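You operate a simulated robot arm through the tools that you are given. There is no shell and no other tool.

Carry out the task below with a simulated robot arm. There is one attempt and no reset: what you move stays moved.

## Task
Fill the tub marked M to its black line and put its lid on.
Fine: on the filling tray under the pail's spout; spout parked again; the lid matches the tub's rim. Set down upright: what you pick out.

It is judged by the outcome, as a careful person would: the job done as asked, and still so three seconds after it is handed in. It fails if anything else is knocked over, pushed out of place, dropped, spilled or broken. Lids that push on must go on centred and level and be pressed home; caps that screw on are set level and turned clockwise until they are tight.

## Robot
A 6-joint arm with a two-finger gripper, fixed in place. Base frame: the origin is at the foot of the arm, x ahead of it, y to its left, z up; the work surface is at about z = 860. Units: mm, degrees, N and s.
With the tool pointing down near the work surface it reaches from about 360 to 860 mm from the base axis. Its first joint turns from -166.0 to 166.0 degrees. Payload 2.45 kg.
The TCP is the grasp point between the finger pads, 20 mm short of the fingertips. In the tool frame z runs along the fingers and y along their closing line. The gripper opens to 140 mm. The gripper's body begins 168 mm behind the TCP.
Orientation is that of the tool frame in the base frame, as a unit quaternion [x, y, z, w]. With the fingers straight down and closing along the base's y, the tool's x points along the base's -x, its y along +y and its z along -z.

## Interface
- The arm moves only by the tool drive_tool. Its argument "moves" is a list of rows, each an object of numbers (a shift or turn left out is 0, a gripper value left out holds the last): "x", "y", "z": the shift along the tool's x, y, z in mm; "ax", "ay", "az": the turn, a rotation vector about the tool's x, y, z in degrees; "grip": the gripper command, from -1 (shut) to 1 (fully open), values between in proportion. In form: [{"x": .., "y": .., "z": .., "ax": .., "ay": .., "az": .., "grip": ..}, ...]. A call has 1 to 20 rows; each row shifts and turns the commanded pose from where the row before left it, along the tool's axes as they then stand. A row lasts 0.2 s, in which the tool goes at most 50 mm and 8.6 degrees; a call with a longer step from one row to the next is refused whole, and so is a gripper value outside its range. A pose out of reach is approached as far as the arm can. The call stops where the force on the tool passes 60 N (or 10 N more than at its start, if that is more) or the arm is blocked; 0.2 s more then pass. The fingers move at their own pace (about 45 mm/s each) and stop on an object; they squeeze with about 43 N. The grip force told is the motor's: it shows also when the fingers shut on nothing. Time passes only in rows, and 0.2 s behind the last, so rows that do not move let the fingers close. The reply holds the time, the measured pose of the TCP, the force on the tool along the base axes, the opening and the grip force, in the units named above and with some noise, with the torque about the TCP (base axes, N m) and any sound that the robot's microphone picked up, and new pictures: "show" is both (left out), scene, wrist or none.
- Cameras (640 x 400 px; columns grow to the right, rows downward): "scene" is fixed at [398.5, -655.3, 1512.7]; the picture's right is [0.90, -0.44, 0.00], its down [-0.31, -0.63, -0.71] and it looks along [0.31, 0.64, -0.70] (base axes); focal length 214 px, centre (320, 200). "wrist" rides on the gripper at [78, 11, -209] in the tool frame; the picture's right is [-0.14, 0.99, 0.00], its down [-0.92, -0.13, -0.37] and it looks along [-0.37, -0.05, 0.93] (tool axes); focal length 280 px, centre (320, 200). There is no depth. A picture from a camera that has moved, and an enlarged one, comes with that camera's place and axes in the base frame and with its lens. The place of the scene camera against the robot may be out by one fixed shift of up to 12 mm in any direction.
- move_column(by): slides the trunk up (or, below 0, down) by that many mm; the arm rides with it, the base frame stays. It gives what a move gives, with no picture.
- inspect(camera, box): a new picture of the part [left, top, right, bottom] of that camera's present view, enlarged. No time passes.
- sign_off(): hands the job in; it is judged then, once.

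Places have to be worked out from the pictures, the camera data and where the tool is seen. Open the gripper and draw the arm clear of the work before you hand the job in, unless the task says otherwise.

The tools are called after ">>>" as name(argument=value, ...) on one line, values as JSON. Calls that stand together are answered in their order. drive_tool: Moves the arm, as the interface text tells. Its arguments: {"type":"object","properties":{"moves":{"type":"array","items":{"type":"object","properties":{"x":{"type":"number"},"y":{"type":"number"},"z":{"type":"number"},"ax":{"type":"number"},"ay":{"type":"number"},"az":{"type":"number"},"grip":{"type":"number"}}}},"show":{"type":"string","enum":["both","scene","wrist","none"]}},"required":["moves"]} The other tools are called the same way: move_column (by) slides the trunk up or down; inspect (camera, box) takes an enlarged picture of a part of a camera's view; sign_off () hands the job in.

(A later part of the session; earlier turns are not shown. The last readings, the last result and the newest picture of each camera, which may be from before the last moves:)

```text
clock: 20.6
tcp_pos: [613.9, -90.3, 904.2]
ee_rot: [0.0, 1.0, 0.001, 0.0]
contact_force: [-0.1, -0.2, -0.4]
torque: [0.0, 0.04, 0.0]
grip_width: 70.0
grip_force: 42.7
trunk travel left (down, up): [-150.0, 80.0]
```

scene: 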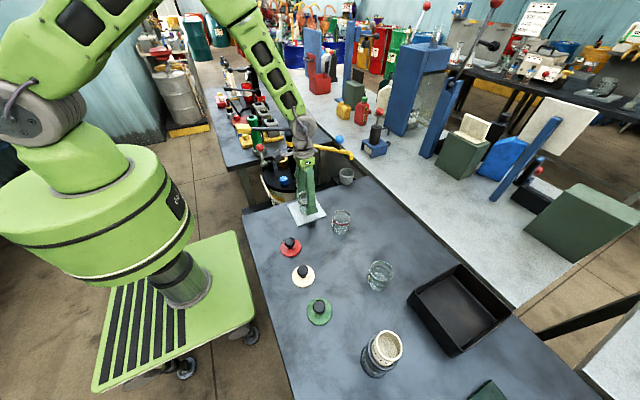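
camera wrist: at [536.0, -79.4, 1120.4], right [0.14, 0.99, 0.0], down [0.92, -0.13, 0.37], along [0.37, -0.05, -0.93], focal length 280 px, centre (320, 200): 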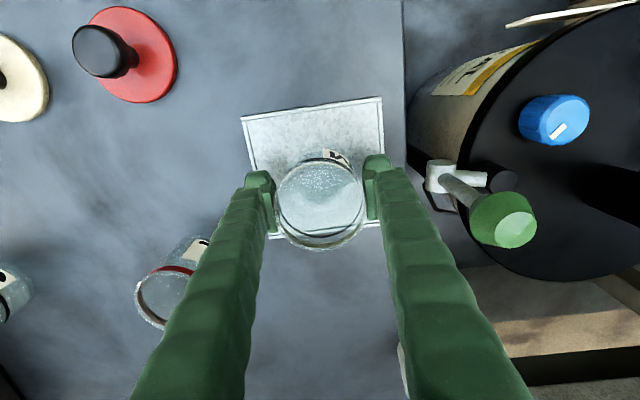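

The force is still only the tub's own weight at z 904. I continue down 1 mm at a time and look for an upward push.

>>> drive_tool(moves=[{"z": 1}, {}], show="none")

>>> drive_tool(moves=[{"z": 1}, {}], show="none")

>>> drive_tool(moves=[{"z": 1}, {}], show="none")

```text
clock: 21.2
tcp_pos: [613.5, -91.1, 903.4]
ee_rot: [0.0, 1.0, 0.0, 0.0]
contact_force: [0.0, -0.1, 2.3]
torque: [0.01, -0.01, -0.04]
grip_width: 70.0
grip_force: 42.9
trunk travel left (down, up): [-150.0, 80.0]
```

```text
clock: 21.8
tcp_pos: [613.0, -90.0, 903.3]
ee_rot: [0.0, 1.0, 0.001, 0.001]
contact_force: [-0.8, 0.7, 11.2]
torque: [0.06, 0.09, 0.03]
grip_width: 70.4
grip_force: 43.0
trunk travel left (down, up): [-150.0, 80.0]
```

```text
clock: 22.4
tcp_pos: [612.9, -89.9, 902.2]
ee_rot: [0.0, 1.0, -0.001, 0.002]
contact_force: [-0.4, 2.5, 26.0]
torque: [0.09, 0.21, 0.0]
grip_width: 70.1
grip_force: 43.2
trunk travel left (down, up): [-150.0, 80.0]
```

The tub has touched down (contact at about z 903.4; force rose to 26 N). I back off the surplus push by 2 mm, open to 92 mm, and rise clear.

>>> drive_tool(moves=[{"z": -1}, {"z": -1}, {"grip": 0.31}, {}, {}, {"z": -10}, {"z": -40}, {"z": -40}, {"z": -45}, {}], show="both")

>>> inspect(camera="scene", box=[280, 180, 340, 230])

```text
clock: 24.6
tcp_pos: [615.1, -90.8, 1037.3]
ee_rot: [0.0, 1.0, 0.0, 0.0]
contact_force: [0.0, 0.2, -0.5]
torque: [0.01, 0.03, -0.03]
grip_width: 91.6
grip_force: 0.0
trunk travel left (down, up): [-150.0, 80.0]
camera wrist: at [538.2, -79.8, 1245.8], right [0.14, 0.99, 0.0], down [0.92, -0.13, 0.37], along [0.36, -0.05, -0.93], focal length 280 px, centre (320, 200)
```

scene: 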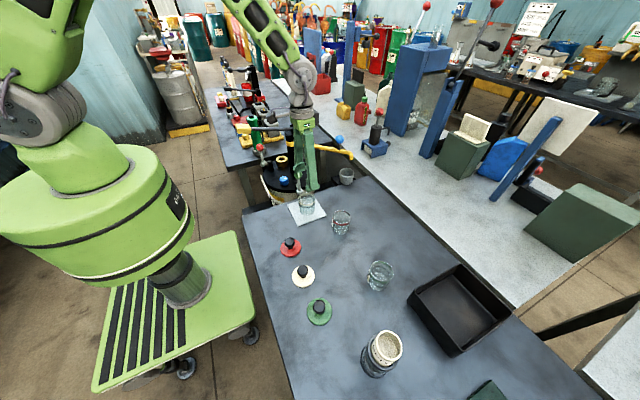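
wrist: 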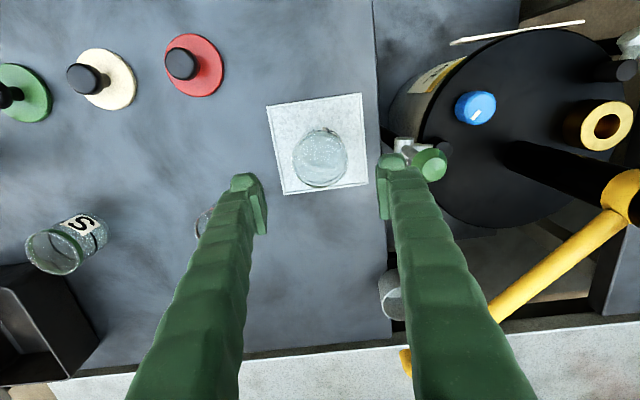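

```text
8.00 times, centred on (310, 205) of scene
camera zoom: at [398.5, -655.3, 1512.7], right [0.9, -0.44, 0.0], down [-0.31, -0.63, -0.71], along [0.31, 0.64, -0.7], focal length 1716 px, centre (400, 160)
```

zoom: 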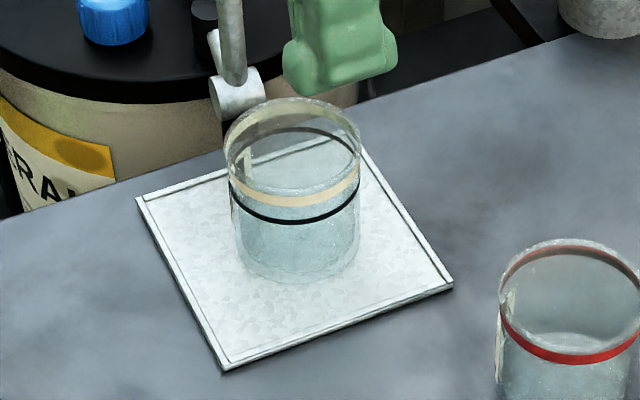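

Tub M stands upright in the middle of the tray. Next I rise, go above the blue ball on the spout (816, 24), turn the tool 45° so the fingers close across the spout, and check alignment.

>>> drive_tool(moves=[{"z": -40}, {"z": -40}, {"z": -40}, {"z": -40, "grip": 0.0}, {"x": -40, "y": 23}, {"x": -40, "y": 23}, {"x": -40, "y": 23}, {"x": -40, "y": 23}, {"x": -40, "y": 23}, {"az": 7.5}, {"az": 7.5}, {"az": 7.5}, {"az": 7.5}, {"az": 7.5}, {"az": 7.5}, {}], show="both")

```text
clock: 28.0
tcp_pos: [814.0, 25.0, 1197.9]
ee_rot: [0.384, 0.923, 0.0, 0.0]
contact_force: [-0.1, -0.3, 0.3]
torque: [0.01, 0.01, 0.02]
grip_width: 69.9
grip_force: 0.0
trunk travel left (down, up): [-150.0, 80.0]
camera wrist: at [767.8, 87.1, 1406.1], right [0.8, 0.6, 0.0], down [0.56, -0.74, 0.37], along [0.22, -0.29, -0.93], focal length 280 px, centre (320, 200)
```

scene: 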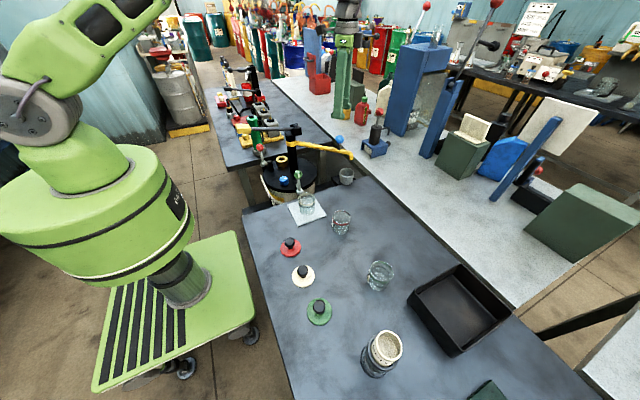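
wrist: 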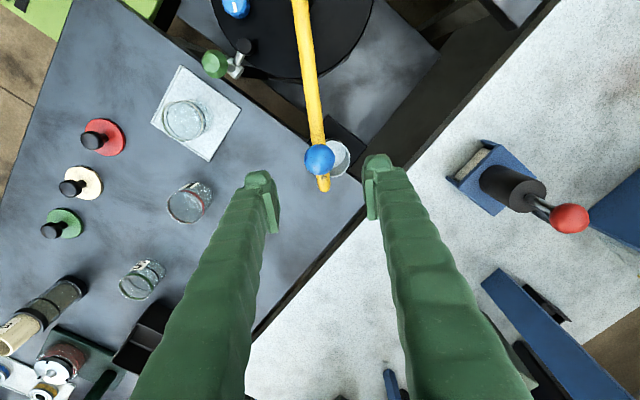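

>>> inspect(camera="wrist", box=[270, 110, 370, 210])

>>> inspect(camera="scene", box=[270, 115, 370, 175])

```text
4.00 times, centred on (320, 160) of wrist
camera zoom: at [767.8, 87.1, 1406.1], right [0.8, 0.6, 0.0], down [0.56, -0.74, 0.37], along [0.22, -0.29, -0.93], focal length 1122 px, centre (320, 360)
```

zoom: 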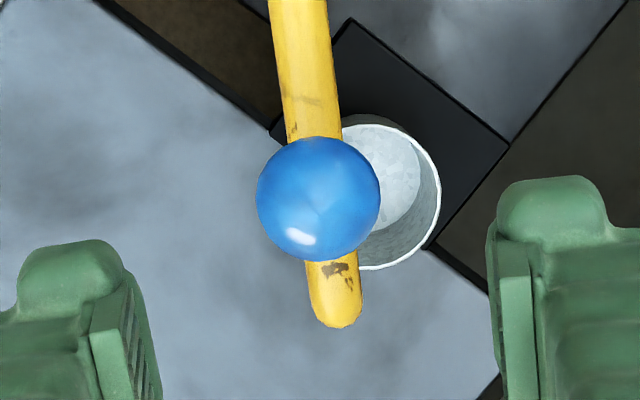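

```text
6.40 times, centred on (320, 145) of scene
camera zoom: at [398.5, -655.3, 1512.7], right [0.9, -0.44, 0.0], down [-0.31, -0.63, -0.71], along [0.31, 0.64, -0.7], focal length 1373 px, centre (320, 552)
```

zoom: 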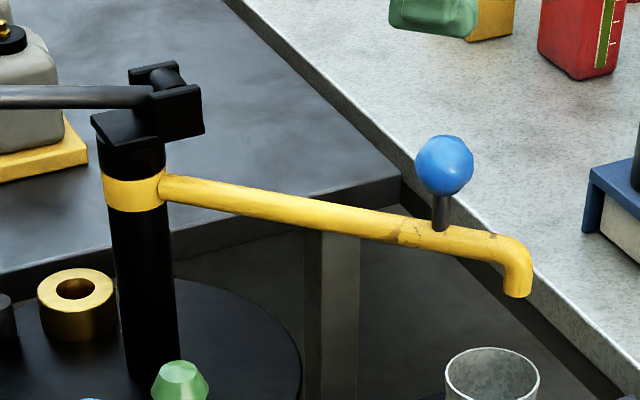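

The ball is directly below the TCP: (814, 25), diameter about 37 mm. I descend to z 1078 around it and close.

>>> drive_tool(moves=[{"z": 40}, {"z": 40}, {"z": 30}, {"z": 9}, {}, {"grip": -0.6}, {}, {}, {}, {}], show="both")

>>> inspect(camera="scene", box=[270, 105, 390, 185])

```text
clock: 30.2
tcp_pos: [812.0, 24.0, 1078.9]
ee_rot: [0.383, 0.924, 0.0, 0.0]
contact_force: [-2.9, -1.5, -1.5]
torque: [-0.02, 0.04, -0.01]
grip_width: 35.2
grip_force: 44.9
trunk travel left (down, up): [-150.0, 80.0]
camera wrist: at [767.2, 86.9, 1287.2], right [0.8, 0.6, 0.0], down [0.56, -0.74, 0.37], along [0.22, -0.29, -0.93], focal length 280 px, centre (320, 200)
```

scene: 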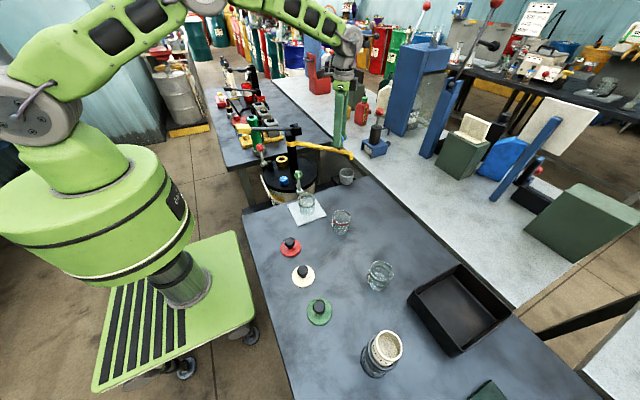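
wrist: 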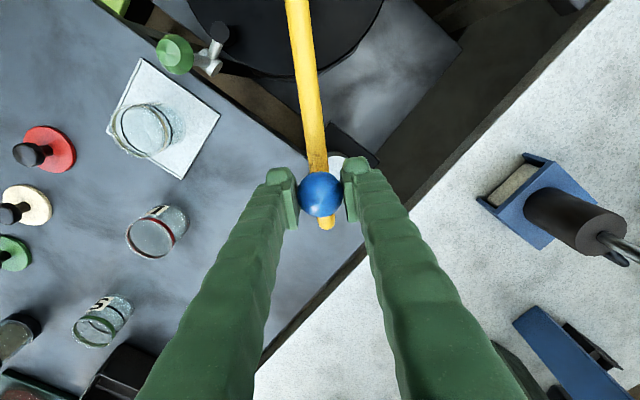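

```text
5.00 times, centred on (330, 145) of scene
camera zoom: at [398.5, -655.3, 1512.7], right [0.9, -0.44, 0.0], down [-0.31, -0.63, -0.71], along [0.31, 0.64, -0.7], focal length 1072 px, centre (270, 475)
```

zoom: 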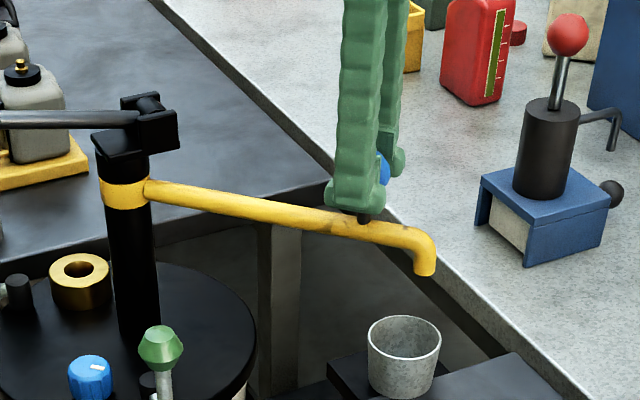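

The ball is gripped and the spout lies along the tool's x toward the post. I start the swing with a 15° arc (radius about 217 mm, clockwise from above) and watch the forces.

>>> drive_tool(moves=[{"x": 0.83, "y": -18.9, "az": 5}, {"x": 0.83, "y": -18.9, "az": 5}, {"x": 0.83, "y": -18.9, "az": 5}, {}], show="both")

```text
clock: 31.2
tcp_pos: [769.2, -9.3, 1079.6]
ee_rot: [0.5, 0.866, 0.0, 0.0]
contact_force: [1.4, -0.4, -4.9]
torque: [0.0, 0.03, -0.14]
grip_width: 35.3
grip_force: 45.2
trunk travel left (down, up): [-150.0, 80.0]
camera wrist: at [740.0, 62.9, 1287.1], right [0.93, 0.38, 0.0], down [0.35, -0.86, 0.37], along [0.14, -0.34, -0.93], focal length 280 px, centre (320, 200)
```

scene: 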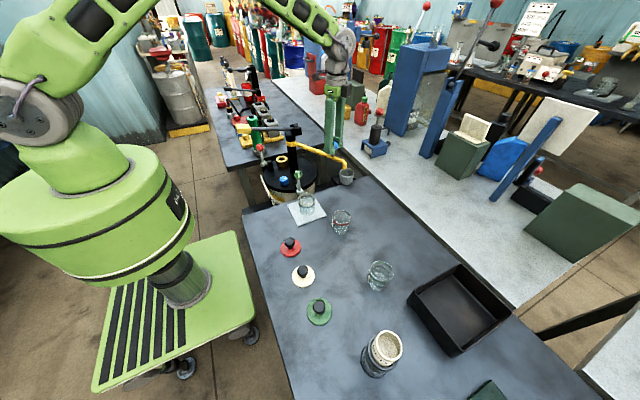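
wrist: 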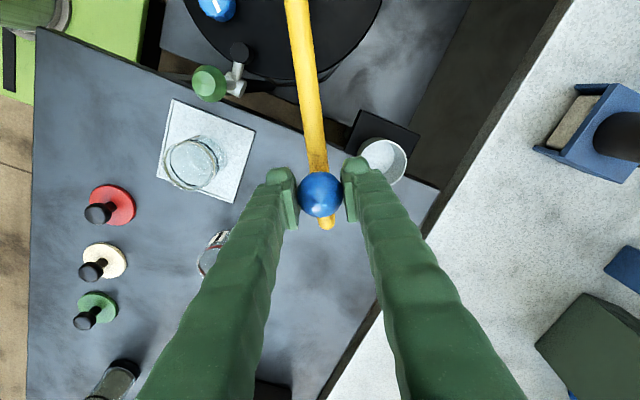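

The swing is smooth with low force. I continue 35° more and then check where the tip stands over the tub.

>>> drive_tool(moves=[{"x": 0.83, "y": -18.9, "az": 5}, {"x": 0.83, "y": -18.9, "az": 5}, {"x": 0.83, "y": -18.9, "az": 5}, {"x": 0.83, "y": -18.9, "az": 5}, {"x": 0.83, "y": -18.9, "az": 5}, {"x": 0.83, "y": -18.9, "az": 5}, {"x": 0.83, "y": -18.9, "az": 5}, {}], show="both")

>>> inspect(camera="scene", box=[260, 130, 360, 230])

>>> inspect(camera="wrist", box=[240, 150, 400, 270])

```text
clock: 33.0
tcp_pos: [641.6, -36.9, 1078.9]
ee_rot: [0.738, 0.675, 0.0, 0.0]
contact_force: [1.2, 7.0, -1.3]
torque: [0.08, -0.1, -0.08]
grip_width: 35.1
grip_force: 44.8
trunk travel left (down, up): [-150.0, 80.0]
camera wrist: at [660.8, 38.8, 1286.8], right [0.97, -0.22, 0.0], down [-0.21, -0.91, 0.37], along [-0.08, -0.36, -0.93], focal length 280 px, centre (320, 200)
```

scene: 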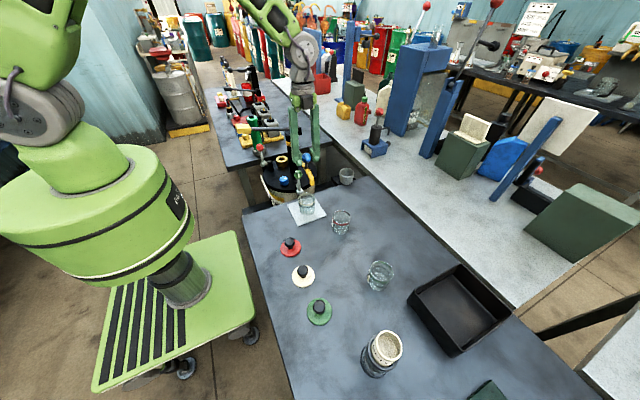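
wrist: 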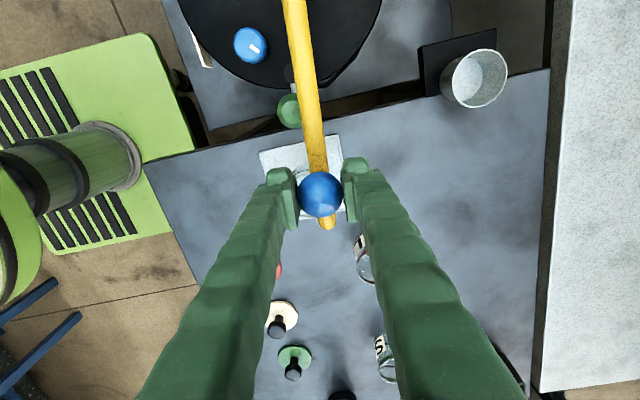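

```text
4.00 times, centred on (310, 180) of scene
camera zoom: at [398.5, -655.3, 1512.7], right [0.9, -0.44, 0.0], down [-0.31, -0.63, -0.71], along [0.31, 0.64, -0.7], focal length 858 px, centre (360, 280)
```

zoom: 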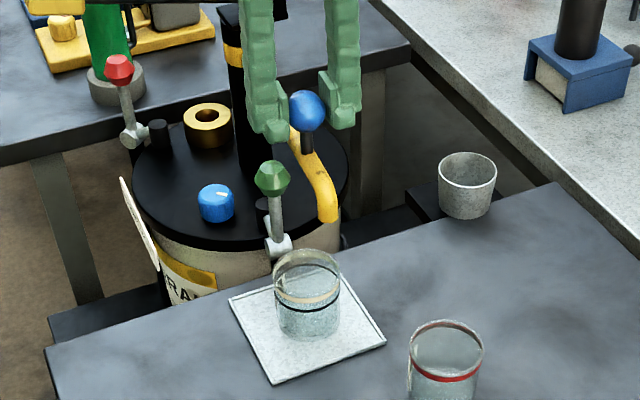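

```text
3.33 times, centred on (320, 210) of wrist
camera zoom: at [660.8, 38.8, 1286.8], right [0.97, -0.22, 0.0], down [-0.21, -0.91, 0.37], along [-0.08, -0.36, -0.93], focal length 935 px, centre (320, 167)
```

zoom: 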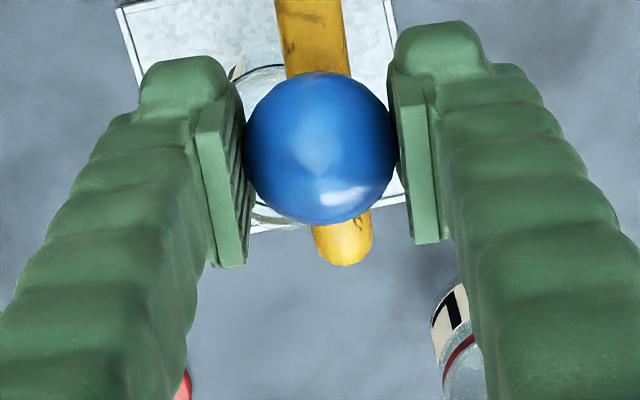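

The tip is now about 22 mm short of the tub's centre in x, so I swing another 5° and look again.

>>> drive_tool(moves=[{"x": 0.83, "y": -18.9, "az": 5}, {}, {}], show="both")

>>> inspect(camera="scene", box=[270, 160, 340, 230])

>>> inspect(camera="wrist", box=[240, 120, 400, 260])

```text
clock: 33.8
tcp_pos: [624.3, -35.0, 1079.2]
ee_rot: [0.766, 0.642, 0.001, 0.0]
contact_force: [1.4, 7.0, -3.1]
torque: [0.08, -0.06, -0.18]
grip_width: 35.4
grip_force: 44.6
trunk travel left (down, up): [-150.0, 80.0]
camera wrist: at [648.9, 39.3, 1286.7], right [0.95, -0.31, 0.0], down [-0.29, -0.88, 0.37], along [-0.11, -0.35, -0.93], focal length 280 px, centre (320, 200)
```

scene: 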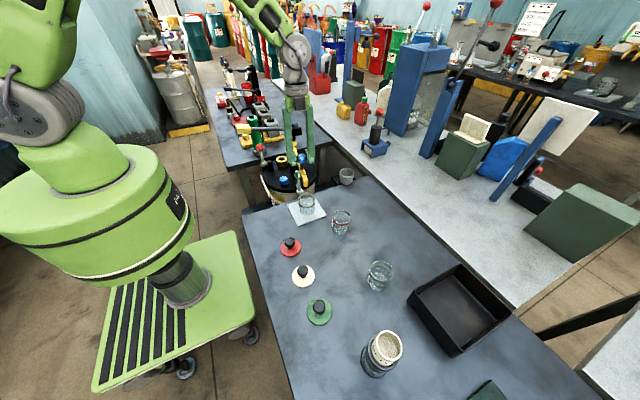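
wrist: 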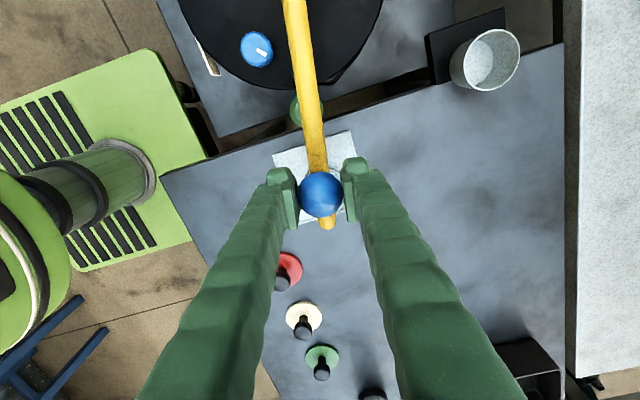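

```text
5.71 times, centred on (305, 195) of scene
camera zoom: at [398.5, -655.3, 1512.7], right [0.9, -0.44, 0.0], down [-0.31, -0.63, -0.71], along [0.31, 0.64, -0.7], focal length 1226 px, centre (406, 229)
```

zoom: 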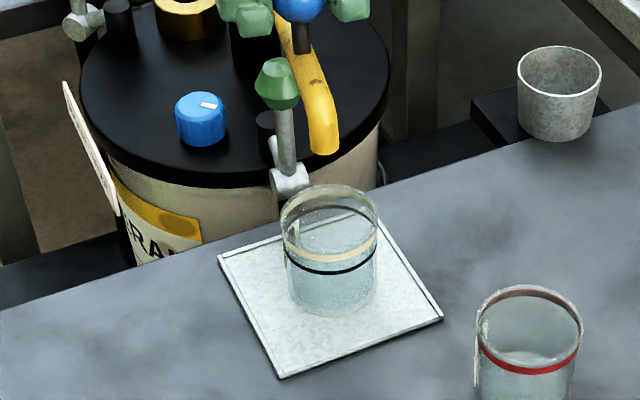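

```text
2.86 times, centred on (320, 190) of wrist
camera zoom: at [648.9, 39.3, 1286.7], right [0.95, -0.31, 0.0], down [-0.29, -0.88, 0.37], along [-0.11, -0.35, -0.93], focal length 801 px, centre (320, 229)
```

zoom: 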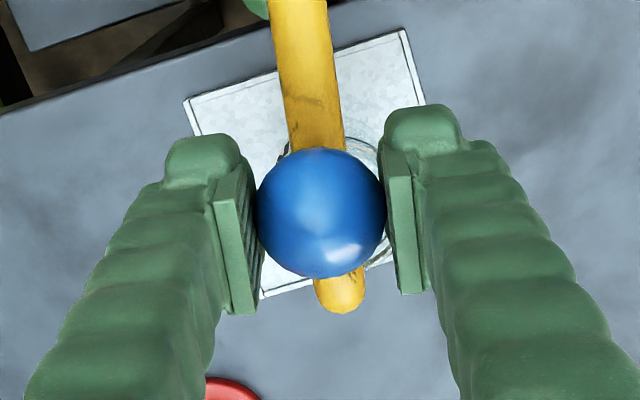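

The spout mouth is over the tub centre to within a few millimetres (tip about (614, -93)). I open the fingers and rise straight off the ball.

>>> drive_tool(moves=[{"grip": 0.0}, {}, {}, {"z": -20}, {"z": -40}, {"z": -45}, {"z": -45}, {}], show="both")

>>> inspect(camera="scene", box=[270, 130, 350, 230])

>>> inspect(camera="wrist", box=[240, 80, 400, 240])

```text
clock: 35.6
tcp_pos: [622.3, -35.2, 1228.4]
ee_rot: [0.766, 0.643, -0.001, -0.001]
contact_force: [-0.4, 0.0, 0.4]
torque: [0.01, 0.03, 0.0]
grip_width: 70.1
grip_force: 0.1
trunk travel left (down, up): [-150.0, 80.0]
camera wrist: at [647.9, 39.1, 1437.0], right [0.95, -0.31, 0.0], down [-0.29, -0.88, 0.37], along [-0.11, -0.35, -0.93], focal length 280 px, centre (320, 200)
```

scene: 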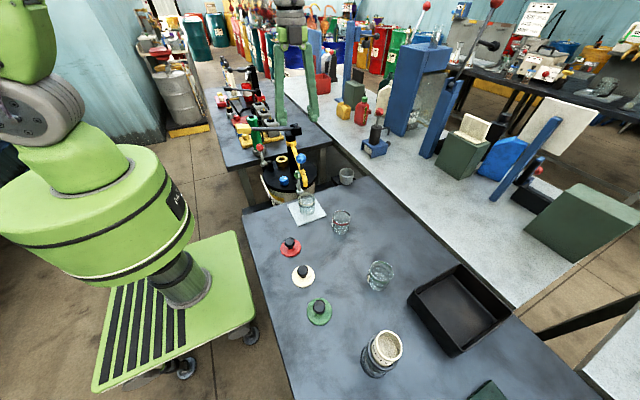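
wrist: 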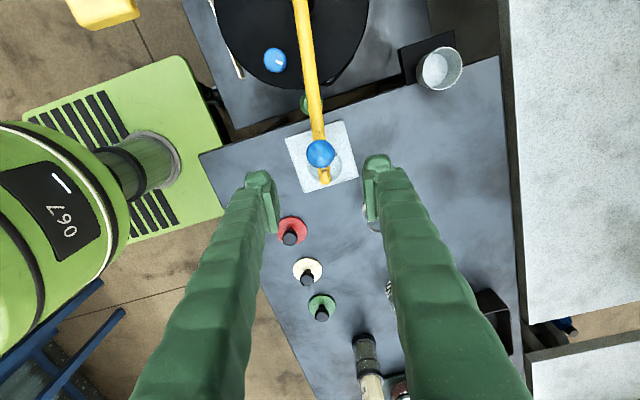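

```text
4.00 times, centred on (310, 180) of scene
camera zoom: at [398.5, -655.3, 1512.7], right [0.9, -0.44, 0.0], down [-0.31, -0.63, -0.71], along [0.31, 0.64, -0.7], focal length 858 px, centre (360, 280)
```

zoom: 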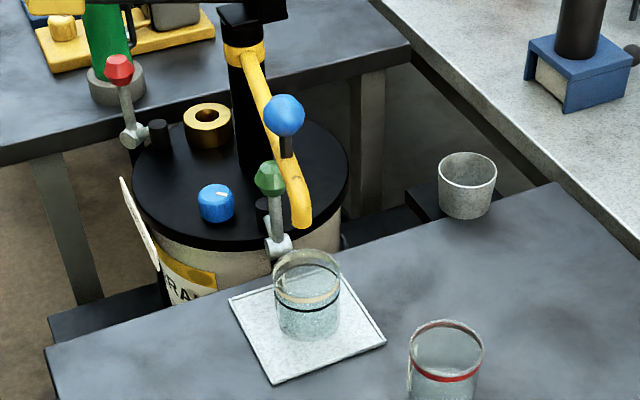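

```text
2.50 times, centred on (320, 160) of wrist
camera zoom: at [647.9, 39.1, 1437.0], right [0.95, -0.31, 0.0], down [-0.29, -0.88, 0.37], along [-0.11, -0.35, -0.93], focal length 701 px, centre (320, 300)
```

zoom: 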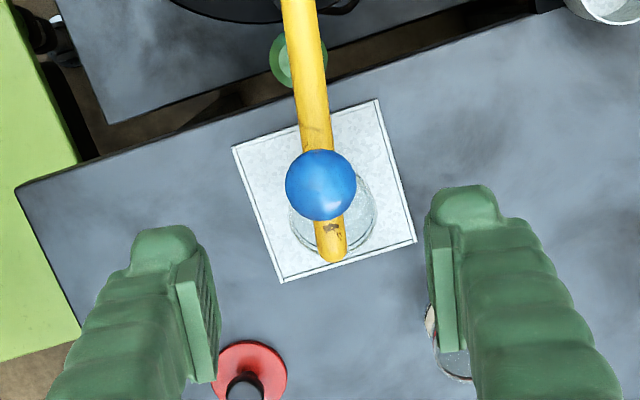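

The spout stayed put over the tub. Now I turn the tool back to its plain orientation and go to where the wrist camera can see the pump's yellow grip for measuring.

>>> drive_tool(moves=[{"z": -35, "az": -7.143}, {"z": -35, "az": -7.143}, {"az": -7.143}, {"az": -7.143}, {"az": -7.143}, {"az": -7.143}, {"az": -7.143}, {"az": -7.143}, {"az": -7.143}, {"az": -7.143}, {"az": -7.143}, {"az": -7.143}, {"az": -7.143}, {"az": -7.143}, {"x": 34, "y": 34}, {"x": 34, "y": 34}, {"x": 34, "y": 34}, {}], show="wrist")

```text
clock: 39.4
tcp_pos: [521.3, 66.5, 1299.4]
ee_rot: [0.0, 1.0, 0.0, 0.0]
contact_force: [-0.2, 1.0, -0.5]
torque: [-0.02, -0.02, 0.0]
grip_width: 70.2
grip_force: 0.0
trunk travel left (down, up): [-150.0, 80.0]
camera wrist: at [444.9, 77.3, 1506.6], right [0.14, 0.99, 0.0], down [0.92, -0.13, 0.37], along [0.36, -0.05, -0.93], focal length 280 px, centre (320, 200)
```

wrist: 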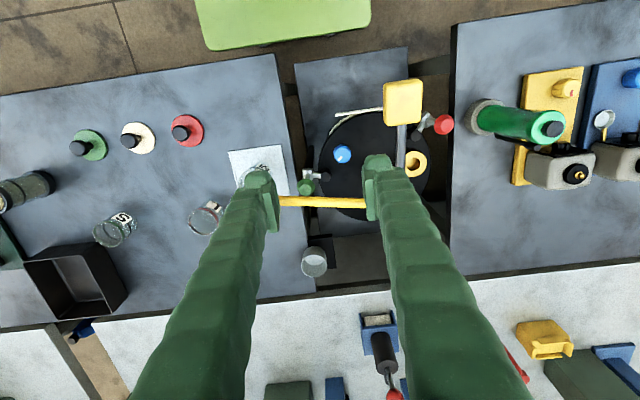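

>>> inspect(camera="wrist", box=[360, 60, 450, 180])

>>> inspect(camera="scene", box=[230, 110, 310, 160])

```text
3.33 times, centred on (405, 120) of wrist
camera zoom: at [444.9, 77.3, 1506.6], right [0.14, 0.99, 0.0], down [0.92, -0.13, 0.37], along [0.36, -0.05, -0.93], focal length 935 px, centre (37, 467)
```

zoom: 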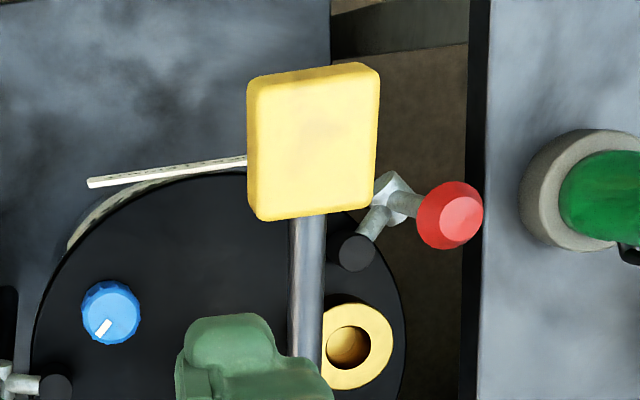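

```text
8.00 times, centred on (270, 135) of scene
camera zoom: at [398.5, -655.3, 1512.7], right [0.9, -0.44, 0.0], down [-0.31, -0.63, -0.71], along [0.31, 0.64, -0.7], focal length 1716 px, centre (720, 720)
```

zoom: 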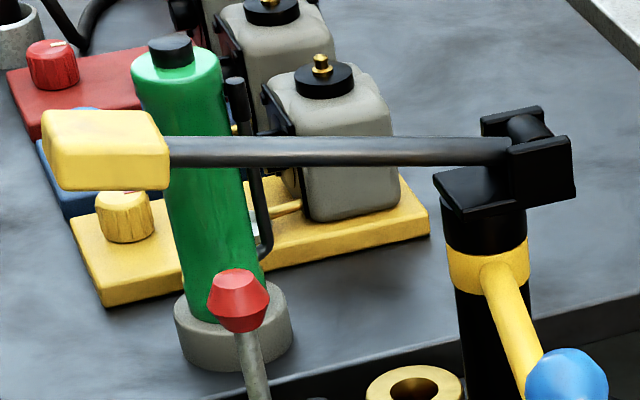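

The grip block is about 60 x 48 x 28 mm, centred near (474, 181, 1122), and its pivot is near (689, 181, 1092). I move above it and tilt the tool 8° to match the handle's slope.

>>> drive_tool(moves=[{"x": 15.7, "y": 38.2, "z": 23}, {"x": 15.7, "y": 38.2, "z": 23}, {"x": 15.7, "y": 38.2, "z": 23}, {"ay": 4}, {"ay": 4}, {}], show="both")

>>> inspect(camera="wrist", box=[240, 80, 400, 240])

>>> inspect(camera="scene", box=[220, 80, 320, 160])

```text
clock: 40.8
tcp_pos: [474.1, 180.2, 1230.2]
ee_rot: [0.001, 0.998, 0.0, -0.07]
contact_force: [0.2, -0.3, -1.2]
torque: [-0.03, 0.05, 0.02]
grip_width: 70.0
grip_force: 0.0
trunk travel left (down, up): [-150.0, 80.0]
camera wrist: at [427.2, 190.8, 1447.5], right [0.14, 0.99, -0.02], down [0.96, -0.13, 0.24], along [0.23, -0.05, -0.97], focal length 280 px, centre (320, 200)
```

scene: 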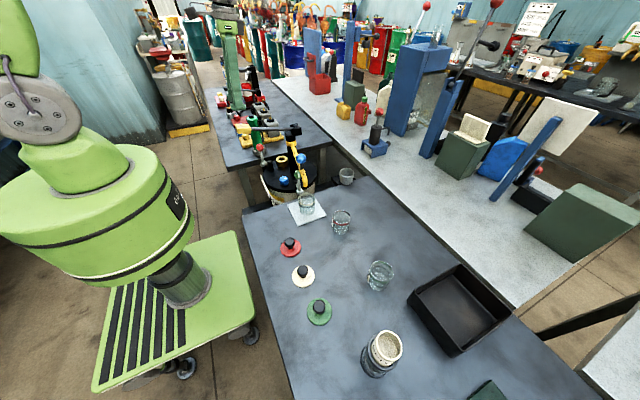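
wrist: 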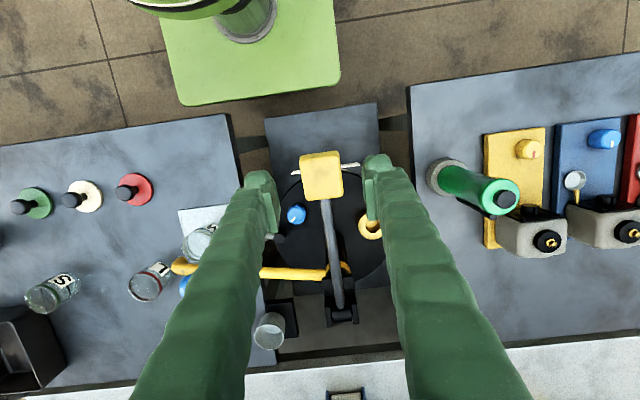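

```text
2.50 times, centred on (320, 160) of wrist
camera zoom: at [427.2, 190.8, 1447.5], right [0.14, 0.99, -0.02], down [0.96, -0.13, 0.24], along [0.23, -0.05, -0.97], focal length 701 px, centre (320, 300)
```

zoom: 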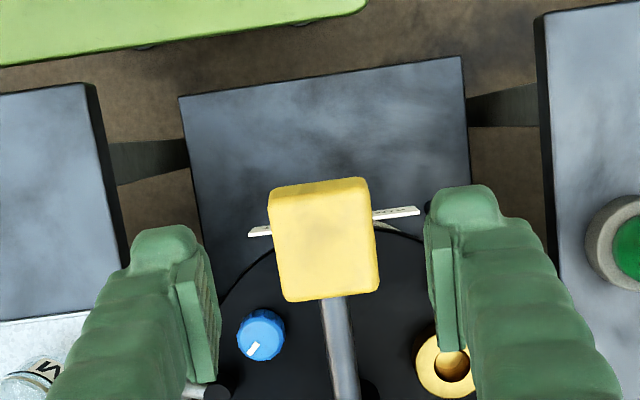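

```text
5.00 times, centred on (270, 120) of scene
camera zoom: at [398.5, -655.3, 1512.7], right [0.9, -0.44, 0.0], down [-0.31, -0.63, -0.71], along [0.31, 0.64, -0.7], focal length 1072 px, centre (570, 600)
```

zoom: 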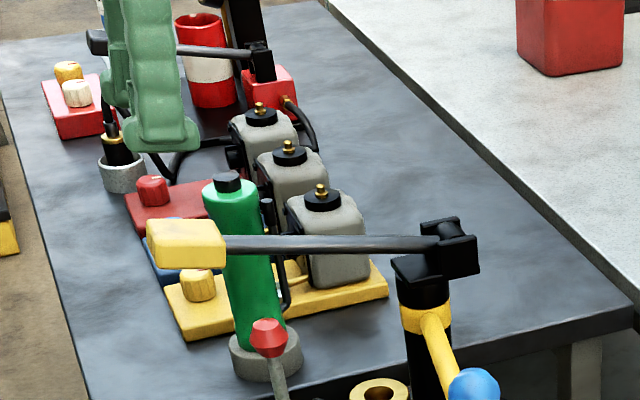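

The block's centre lies right under the TCP at (474, 180). I lower 107 mm to it and close on its sides.

>>> drive_tool(moves=[{"x": -5, "z": 35.6}, {"x": -5, "z": 35.6}, {"x": -4.8, "z": 34.6}, {}, {"grip": -0.5}, {}, {}, {}, {}], show="both")

>>> inspect(camera="scene", box=[220, 80, 320, 160])

```text
clock: 42.8
tcp_pos: [475.5, 180.7, 1122.6]
ee_rot: [0.0, 0.998, 0.0, -0.07]
contact_force: [3.0, -5.4, -6.8]
torque: [-0.02, -0.23, 0.05]
grip_width: 44.9
grip_force: 44.9
trunk travel left (down, up): [-150.0, 80.0]
camera wrist: at [428.2, 190.8, 1340.2], right [0.14, 0.99, -0.02], down [0.96, -0.13, 0.24], along [0.23, -0.05, -0.97], focal length 280 px, centre (320, 200)
```

scene: 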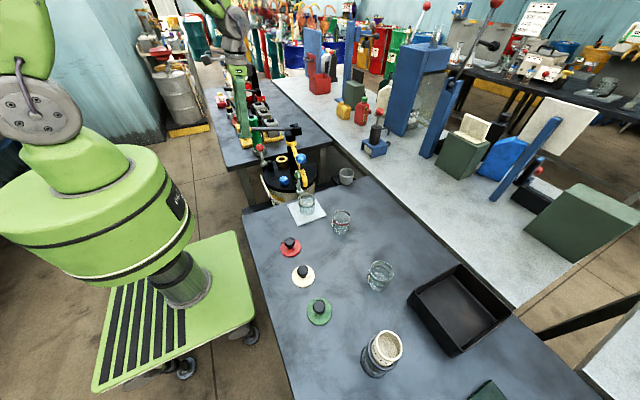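
wrist: 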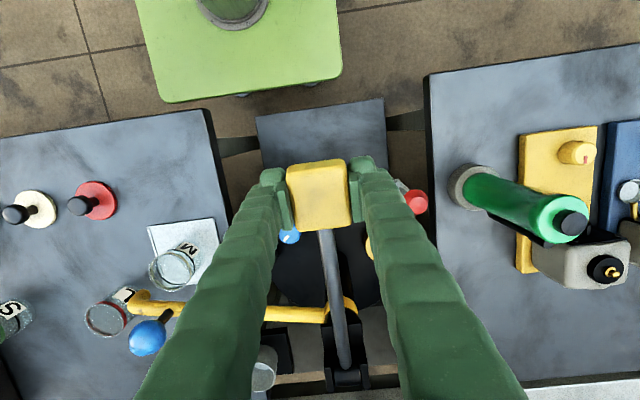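

```text
5.00 times, centred on (270, 120) of scene
camera zoom: at [398.5, -655.3, 1512.7], right [0.9, -0.44, 0.0], down [-0.31, -0.63, -0.71], along [0.31, 0.64, -0.7], focal length 1072 px, centre (570, 600)
```

zoom: 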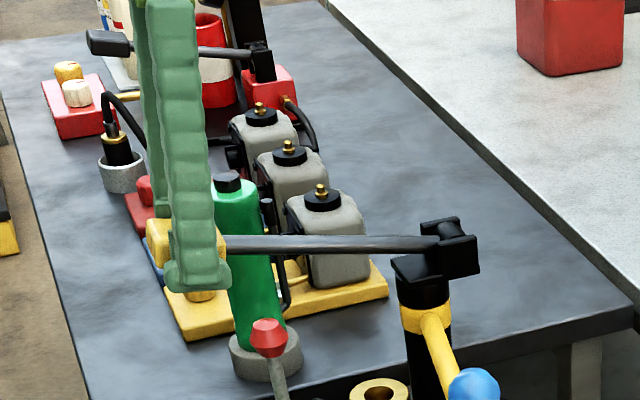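

The pump grip is held (44.9 mm). I make a small trial downstroke of about 8° along the arc and look at the spout, socket and tub.

>>> drive_tool(moves=[{"x": -0.4, "z": 11.3, "ay": -3}, {"x": -0.4, "z": 11.3, "ay": -3}, {"x": -0.2, "z": 7.5, "ay": -2}, {}], show="scene")

>>> inspect(camera="scene", box=[270, 130, 350, 230])

```text
clock: 43.8
tcp_pos: [470.3, 180.0, 1093.2]
ee_rot: [0.0, 1.0, 0.0, 0.0]
contact_force: [-7.5, -1.1, 0.8]
torque: [0.06, 0.41, -0.09]
grip_width: 44.7
grip_force: 44.8
trunk travel left (down, up): [-150.0, 80.0]
```

scene: 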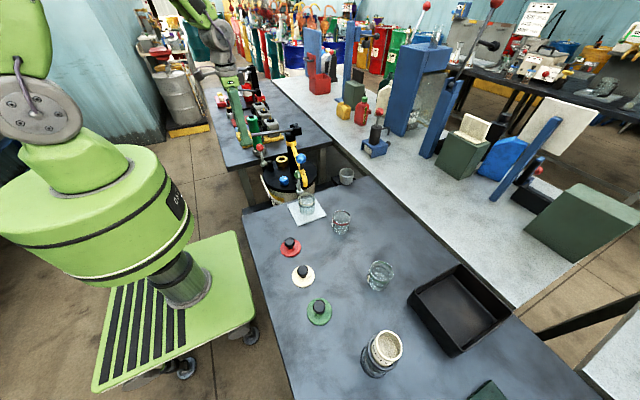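

```text
4.00 times, centred on (310, 180) of scene
camera zoom: at [398.5, -655.3, 1512.7], right [0.9, -0.44, 0.0], down [-0.31, -0.63, -0.71], along [0.31, 0.64, -0.7], focal length 858 px, centre (360, 280)
```

zoom: 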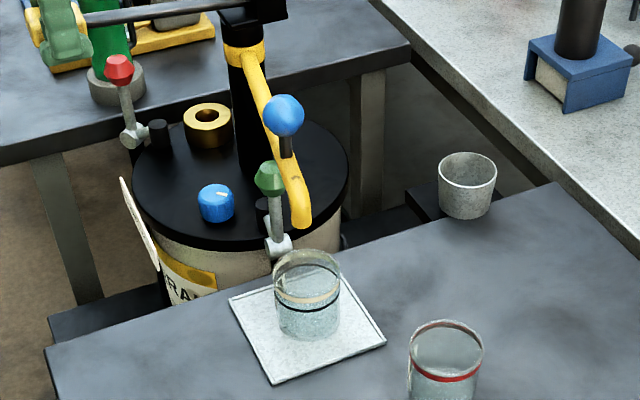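

The handle moves freely so far with little force and no liquid yet. I continue the downstroke another 12°.

>>> drive_tool(moves=[{"x": -0.2, "z": 15.1, "ay": -4}, {"x": -0.2, "z": 15.1, "ay": -4}, {"x": -0.4, "z": 15.1, "ay": -4}, {}], show="scene")

>>> inspect(camera="scene", box=[270, 130, 350, 230])

```text
clock: 44.8
tcp_pos: [473.8, 180.1, 1049.4]
ee_rot: [0.0, 0.995, -0.001, 0.104]
contact_force: [-25.7, -0.5, -2.8]
torque: [0.18, 0.84, 0.43]
grip_width: 44.8
grip_force: 44.9
trunk travel left (down, up): [-150.0, 80.0]
```

scene: 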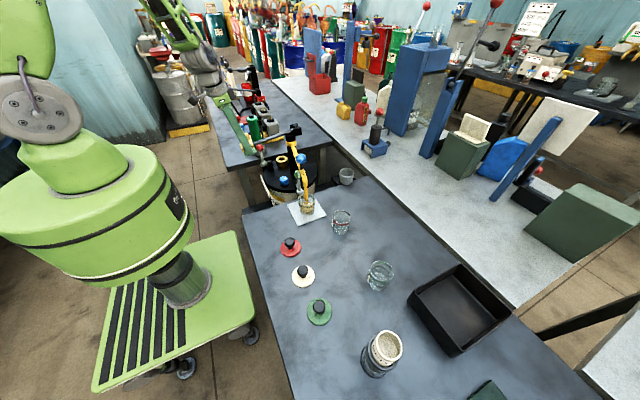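

```text
4.00 times, centred on (310, 180) of scene
camera zoom: at [398.5, -655.3, 1512.7], right [0.9, -0.44, 0.0], down [-0.31, -0.63, -0.71], along [0.31, 0.64, -0.7], focal length 858 px, centre (360, 280)
```

zoom: 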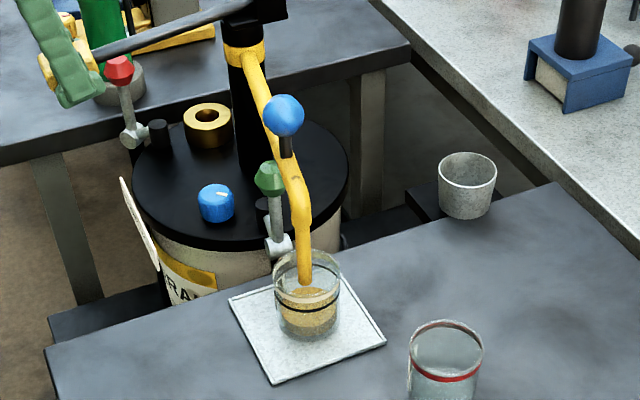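

Liquid is running from the spout into the tub. I zoom in on the tub level right away (no time passes).

>>> inspect(camera="scene", box=[290, 185, 325, 220])

>>> inspect(camera="scene", box=[225, 110, 315, 170])

```text
11.43 times, centred on (308, 202) of scene
camera zoom: at [398.5, -655.3, 1512.7], right [0.9, -0.44, 0.0], down [-0.31, -0.63, -0.71], along [0.31, 0.64, -0.7], focal length 2451 px, centre (463, 171)
```

zoom: 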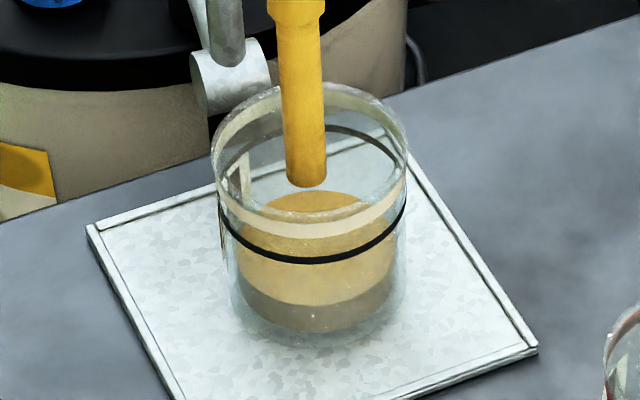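

```text
6.67 times, centred on (270, 140) of scene
camera zoom: at [398.5, -655.3, 1512.7], right [0.9, -0.44, 0.0], down [-0.31, -0.63, -0.71], along [0.31, 0.64, -0.7], focal length 1430 px, centre (653, 600)
```

zoom: 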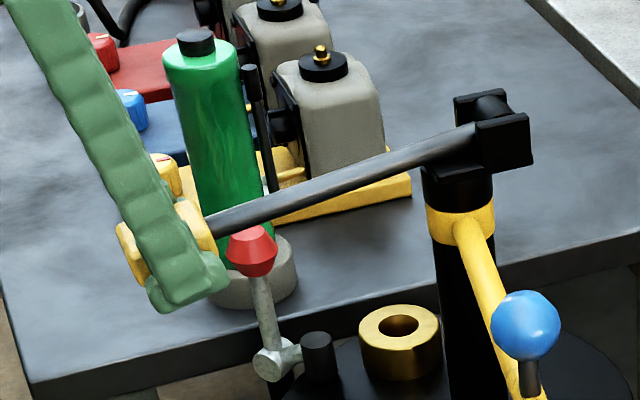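

The level is still low (roughly a third of the way up to the line). There's a sideways force of 26 N toward -x from the handle, so my arc radius is slightly off; I ease the tool 4 mm toward -x and see whether the flow continues.

>>> drive_tool(moves=[{"x": 2}, {"x": 2}, {}], show="none")

>>> inspect(camera="scene", box=[290, 175, 325, 220])

```text
clock: 45.6
tcp_pos: [473.2, 180.4, 1047.7]
ee_rot: [0.001, 0.995, 0.001, 0.105]
contact_force: [-6.5, -10.1, 1.0]
torque: [-0.39, 0.68, 0.01]
grip_width: 45.2
grip_force: 45.2
trunk travel left (down, up): [-150.0, 80.0]
```

```text
8.89 times, centred on (308, 198) of scene
camera zoom: at [398.5, -655.3, 1512.7], right [0.9, -0.44, 0.0], down [-0.31, -0.63, -0.71], along [0.31, 0.64, -0.7], focal length 1906 px, centre (431, 222)
```

zoom: 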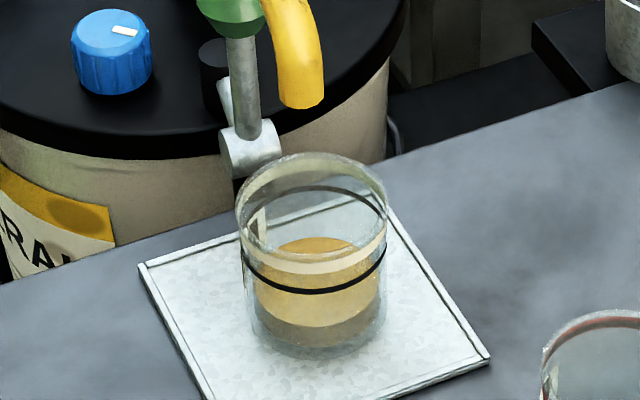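

Flow stops when the handle stops, so I can meter it. I continue the downstroke by about 8° and check.

>>> drive_tool(moves=[{"x": 0.5, "z": 15, "ay": -4}, {"x": 0.5, "z": 15, "ay": -4}, {}, {}], show="scene")

>>> inspect(camera="scene", box=[290, 175, 325, 220])

```text
clock: 46.3
tcp_pos: [475.3, 178.0, 1033.1]
ee_rot: [0.001, 0.988, -0.001, 0.155]
contact_force: [-18.7, 8.6, 30.5]
torque: [0.51, 0.52, 0.39]
grip_width: 44.9
grip_force: 45.0
out of reach, approached as far as the arm can: row 1, 2
trunk travel left (down, up): [-150.0, 80.0]
stopped in row 3: the force on the tool passed its limit at 62 N (the readings are from after the stop); the commanded pose is now the measured one
```

scene: 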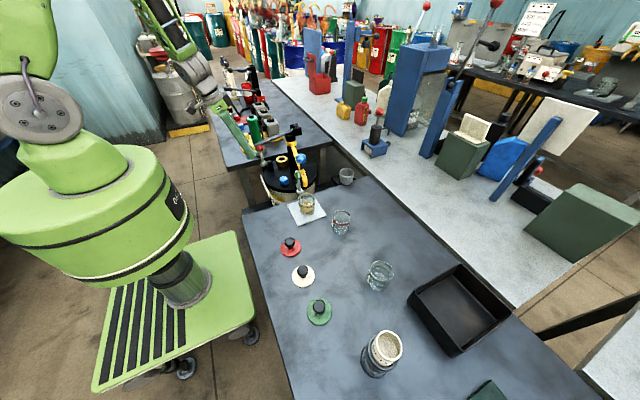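

```text
8.89 times, centred on (308, 198) of scene
camera zoom: at [398.5, -655.3, 1512.7], right [0.9, -0.44, 0.0], down [-0.31, -0.63, -0.71], along [0.31, 0.64, -0.7], focal length 1906 px, centre (431, 222)
```

zoom: 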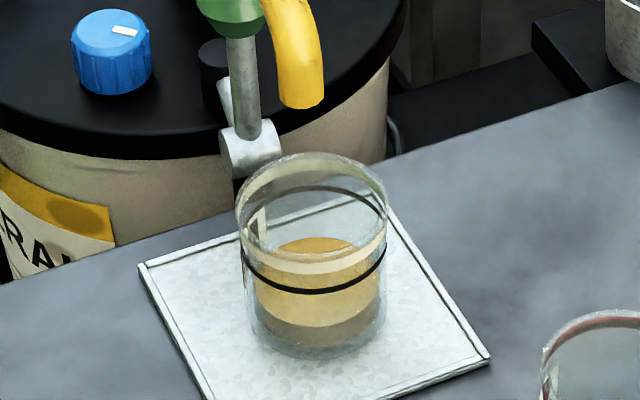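

The move stopped on a 62 N force, with reach limited by the tilt, and the level barely changed. I look at the handle and grip to see whether it is at its bottom stop.

>>> inspect(camera="scene", box=[225, 110, 315, 170])

>>> inspect(camera="scene", box=[230, 120, 290, 160])

>>> inspect(camera="wrist", box=[200, 100, 440, 300])

```text
6.67 times, centred on (270, 140) of scene
camera zoom: at [398.5, -655.3, 1512.7], right [0.9, -0.44, 0.0], down [-0.31, -0.63, -0.71], along [0.31, 0.64, -0.7], focal length 1430 px, centre (653, 600)
```

zoom: 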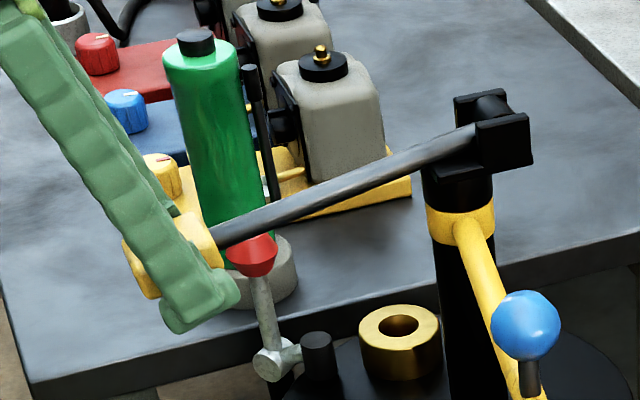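

```text
10.00 times, centred on (260, 140) of scene
camera zoom: at [398.5, -655.3, 1512.7], right [0.9, -0.44, 0.0], down [-0.31, -0.63, -0.71], along [0.31, 0.64, -0.7], focal length 2145 px, centre (920, 800)
```

zoom: 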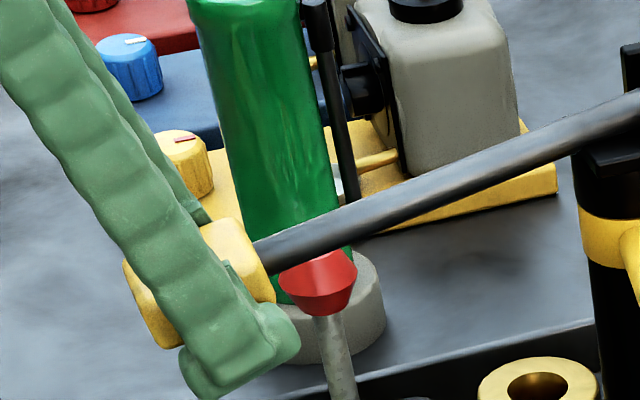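

```text
2.00 times, centred on (320, 200) of wrist
camera zoom: at [339.0, 191.8, 1207.7], right [0.13, 0.99, 0.04], down [0.76, -0.13, 0.63], along [0.63, -0.06, -0.77], focal length 561 px, centre (320, 200)
```

zoom: 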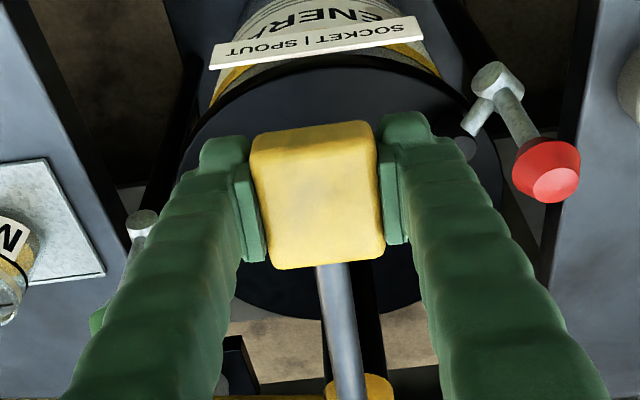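

The handle bar is at its lower stop: one full downstroke runs from z ~1122 to ~1042 and fits a pivot at (689, 1078) with a 218 mm radius. I now raise it along that arc back to the top.

>>> drive_tool(moves=[{"x": -1.1, "z": -7, "ay": 2.9}, {"x": -1.1, "z": -7, "ay": 2.9}, {"x": -1.54, "z": -15.1, "ay": 4}, {"x": -1.54, "z": -15.1, "ay": 4}, {"x": -1.54, "z": -15.1, "ay": 4}, {"x": -1.54, "z": -15.1, "ay": 4}, {"x": -1.54, "z": -15.1, "ay": 4}, {}], show="scene")

>>> inspect(camera="scene", box=[295, 180, 325, 216])

>>> inspect(camera="scene", box=[225, 110, 315, 170])

```text
clock: 47.0
tcp_pos: [475.2, 179.4, 1036.1]
ee_rot: [-0.001, 0.991, -0.008, 0.131]
contact_force: [-21.5, 23.2, 0.6]
torque: [0.43, 0.3, 0.1]
grip_width: 44.9
grip_force: 45.1
out of reach, approached as far as the arm can: row 1, 2
trunk travel left (down, up): [-150.0, 80.0]
stopped in row 3: the force on the tool passed its limit at 70 N (the readings are from after the stop); the commanded pose is now the measured one
```

scene: 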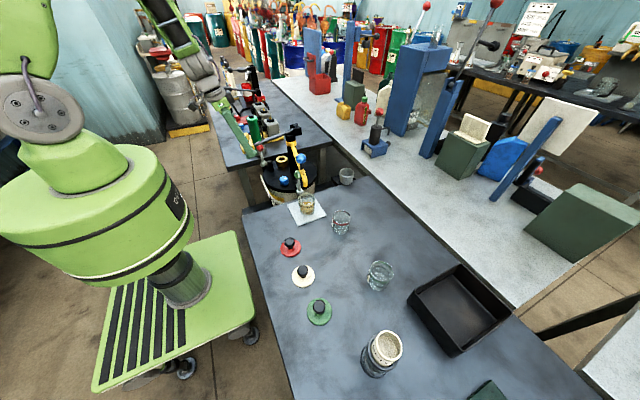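

```text
11.11 times, centred on (310, 198) of scene
camera zoom: at [398.5, -655.3, 1512.7], right [0.9, -0.44, 0.0], down [-0.31, -0.63, -0.71], along [0.31, 0.64, -0.7], focal length 2383 px, centre (431, 222)
```

zoom: 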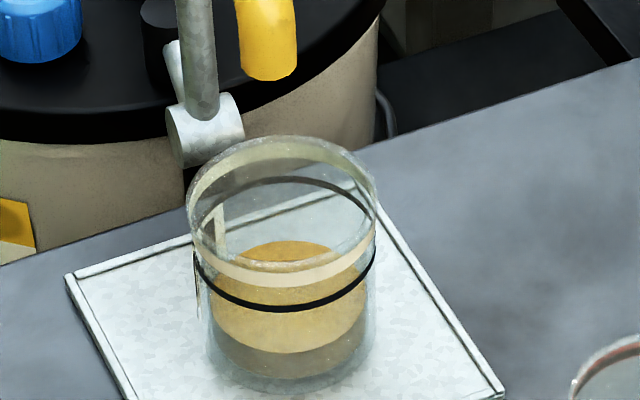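

```text
6.67 times, centred on (270, 140) of scene
camera zoom: at [398.5, -655.3, 1512.7], right [0.9, -0.44, 0.0], down [-0.31, -0.63, -0.71], along [0.31, 0.64, -0.7], focal length 1430 px, centre (653, 600)
```

zoom: 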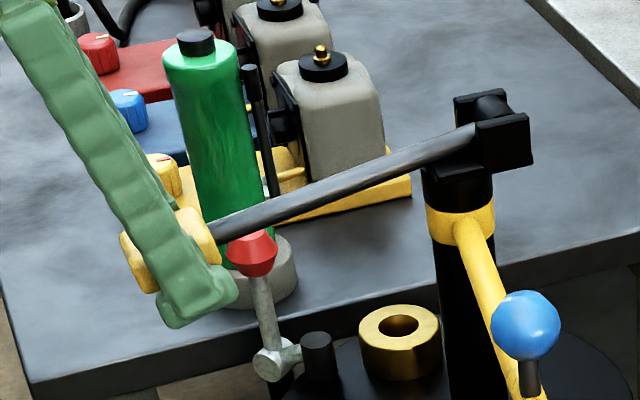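

The upstroke was blocked by the arm's own reach at this forward tilt (rows 1-2 out of reach), not by the pump. I relieve the side forces with small shifts while untilting in place, letting the block turn between the pads.

>>> drive_tool(moves=[{"x": 1, "y": 0.7, "ay": 2}, {"x": 1, "ay": 2}, {"ay": 2}, {}], show="none")

```text
clock: 48.0
tcp_pos: [474.8, 178.0, 1036.8]
ee_rot: [0.001, 0.997, -0.011, 0.079]
contact_force: [-20.5, 33.7, 6.4]
torque: [-0.67, -1.31, 0.21]
grip_width: 45.2
grip_force: 44.2
trunk travel left (down, up): [-150.0, 80.0]
```

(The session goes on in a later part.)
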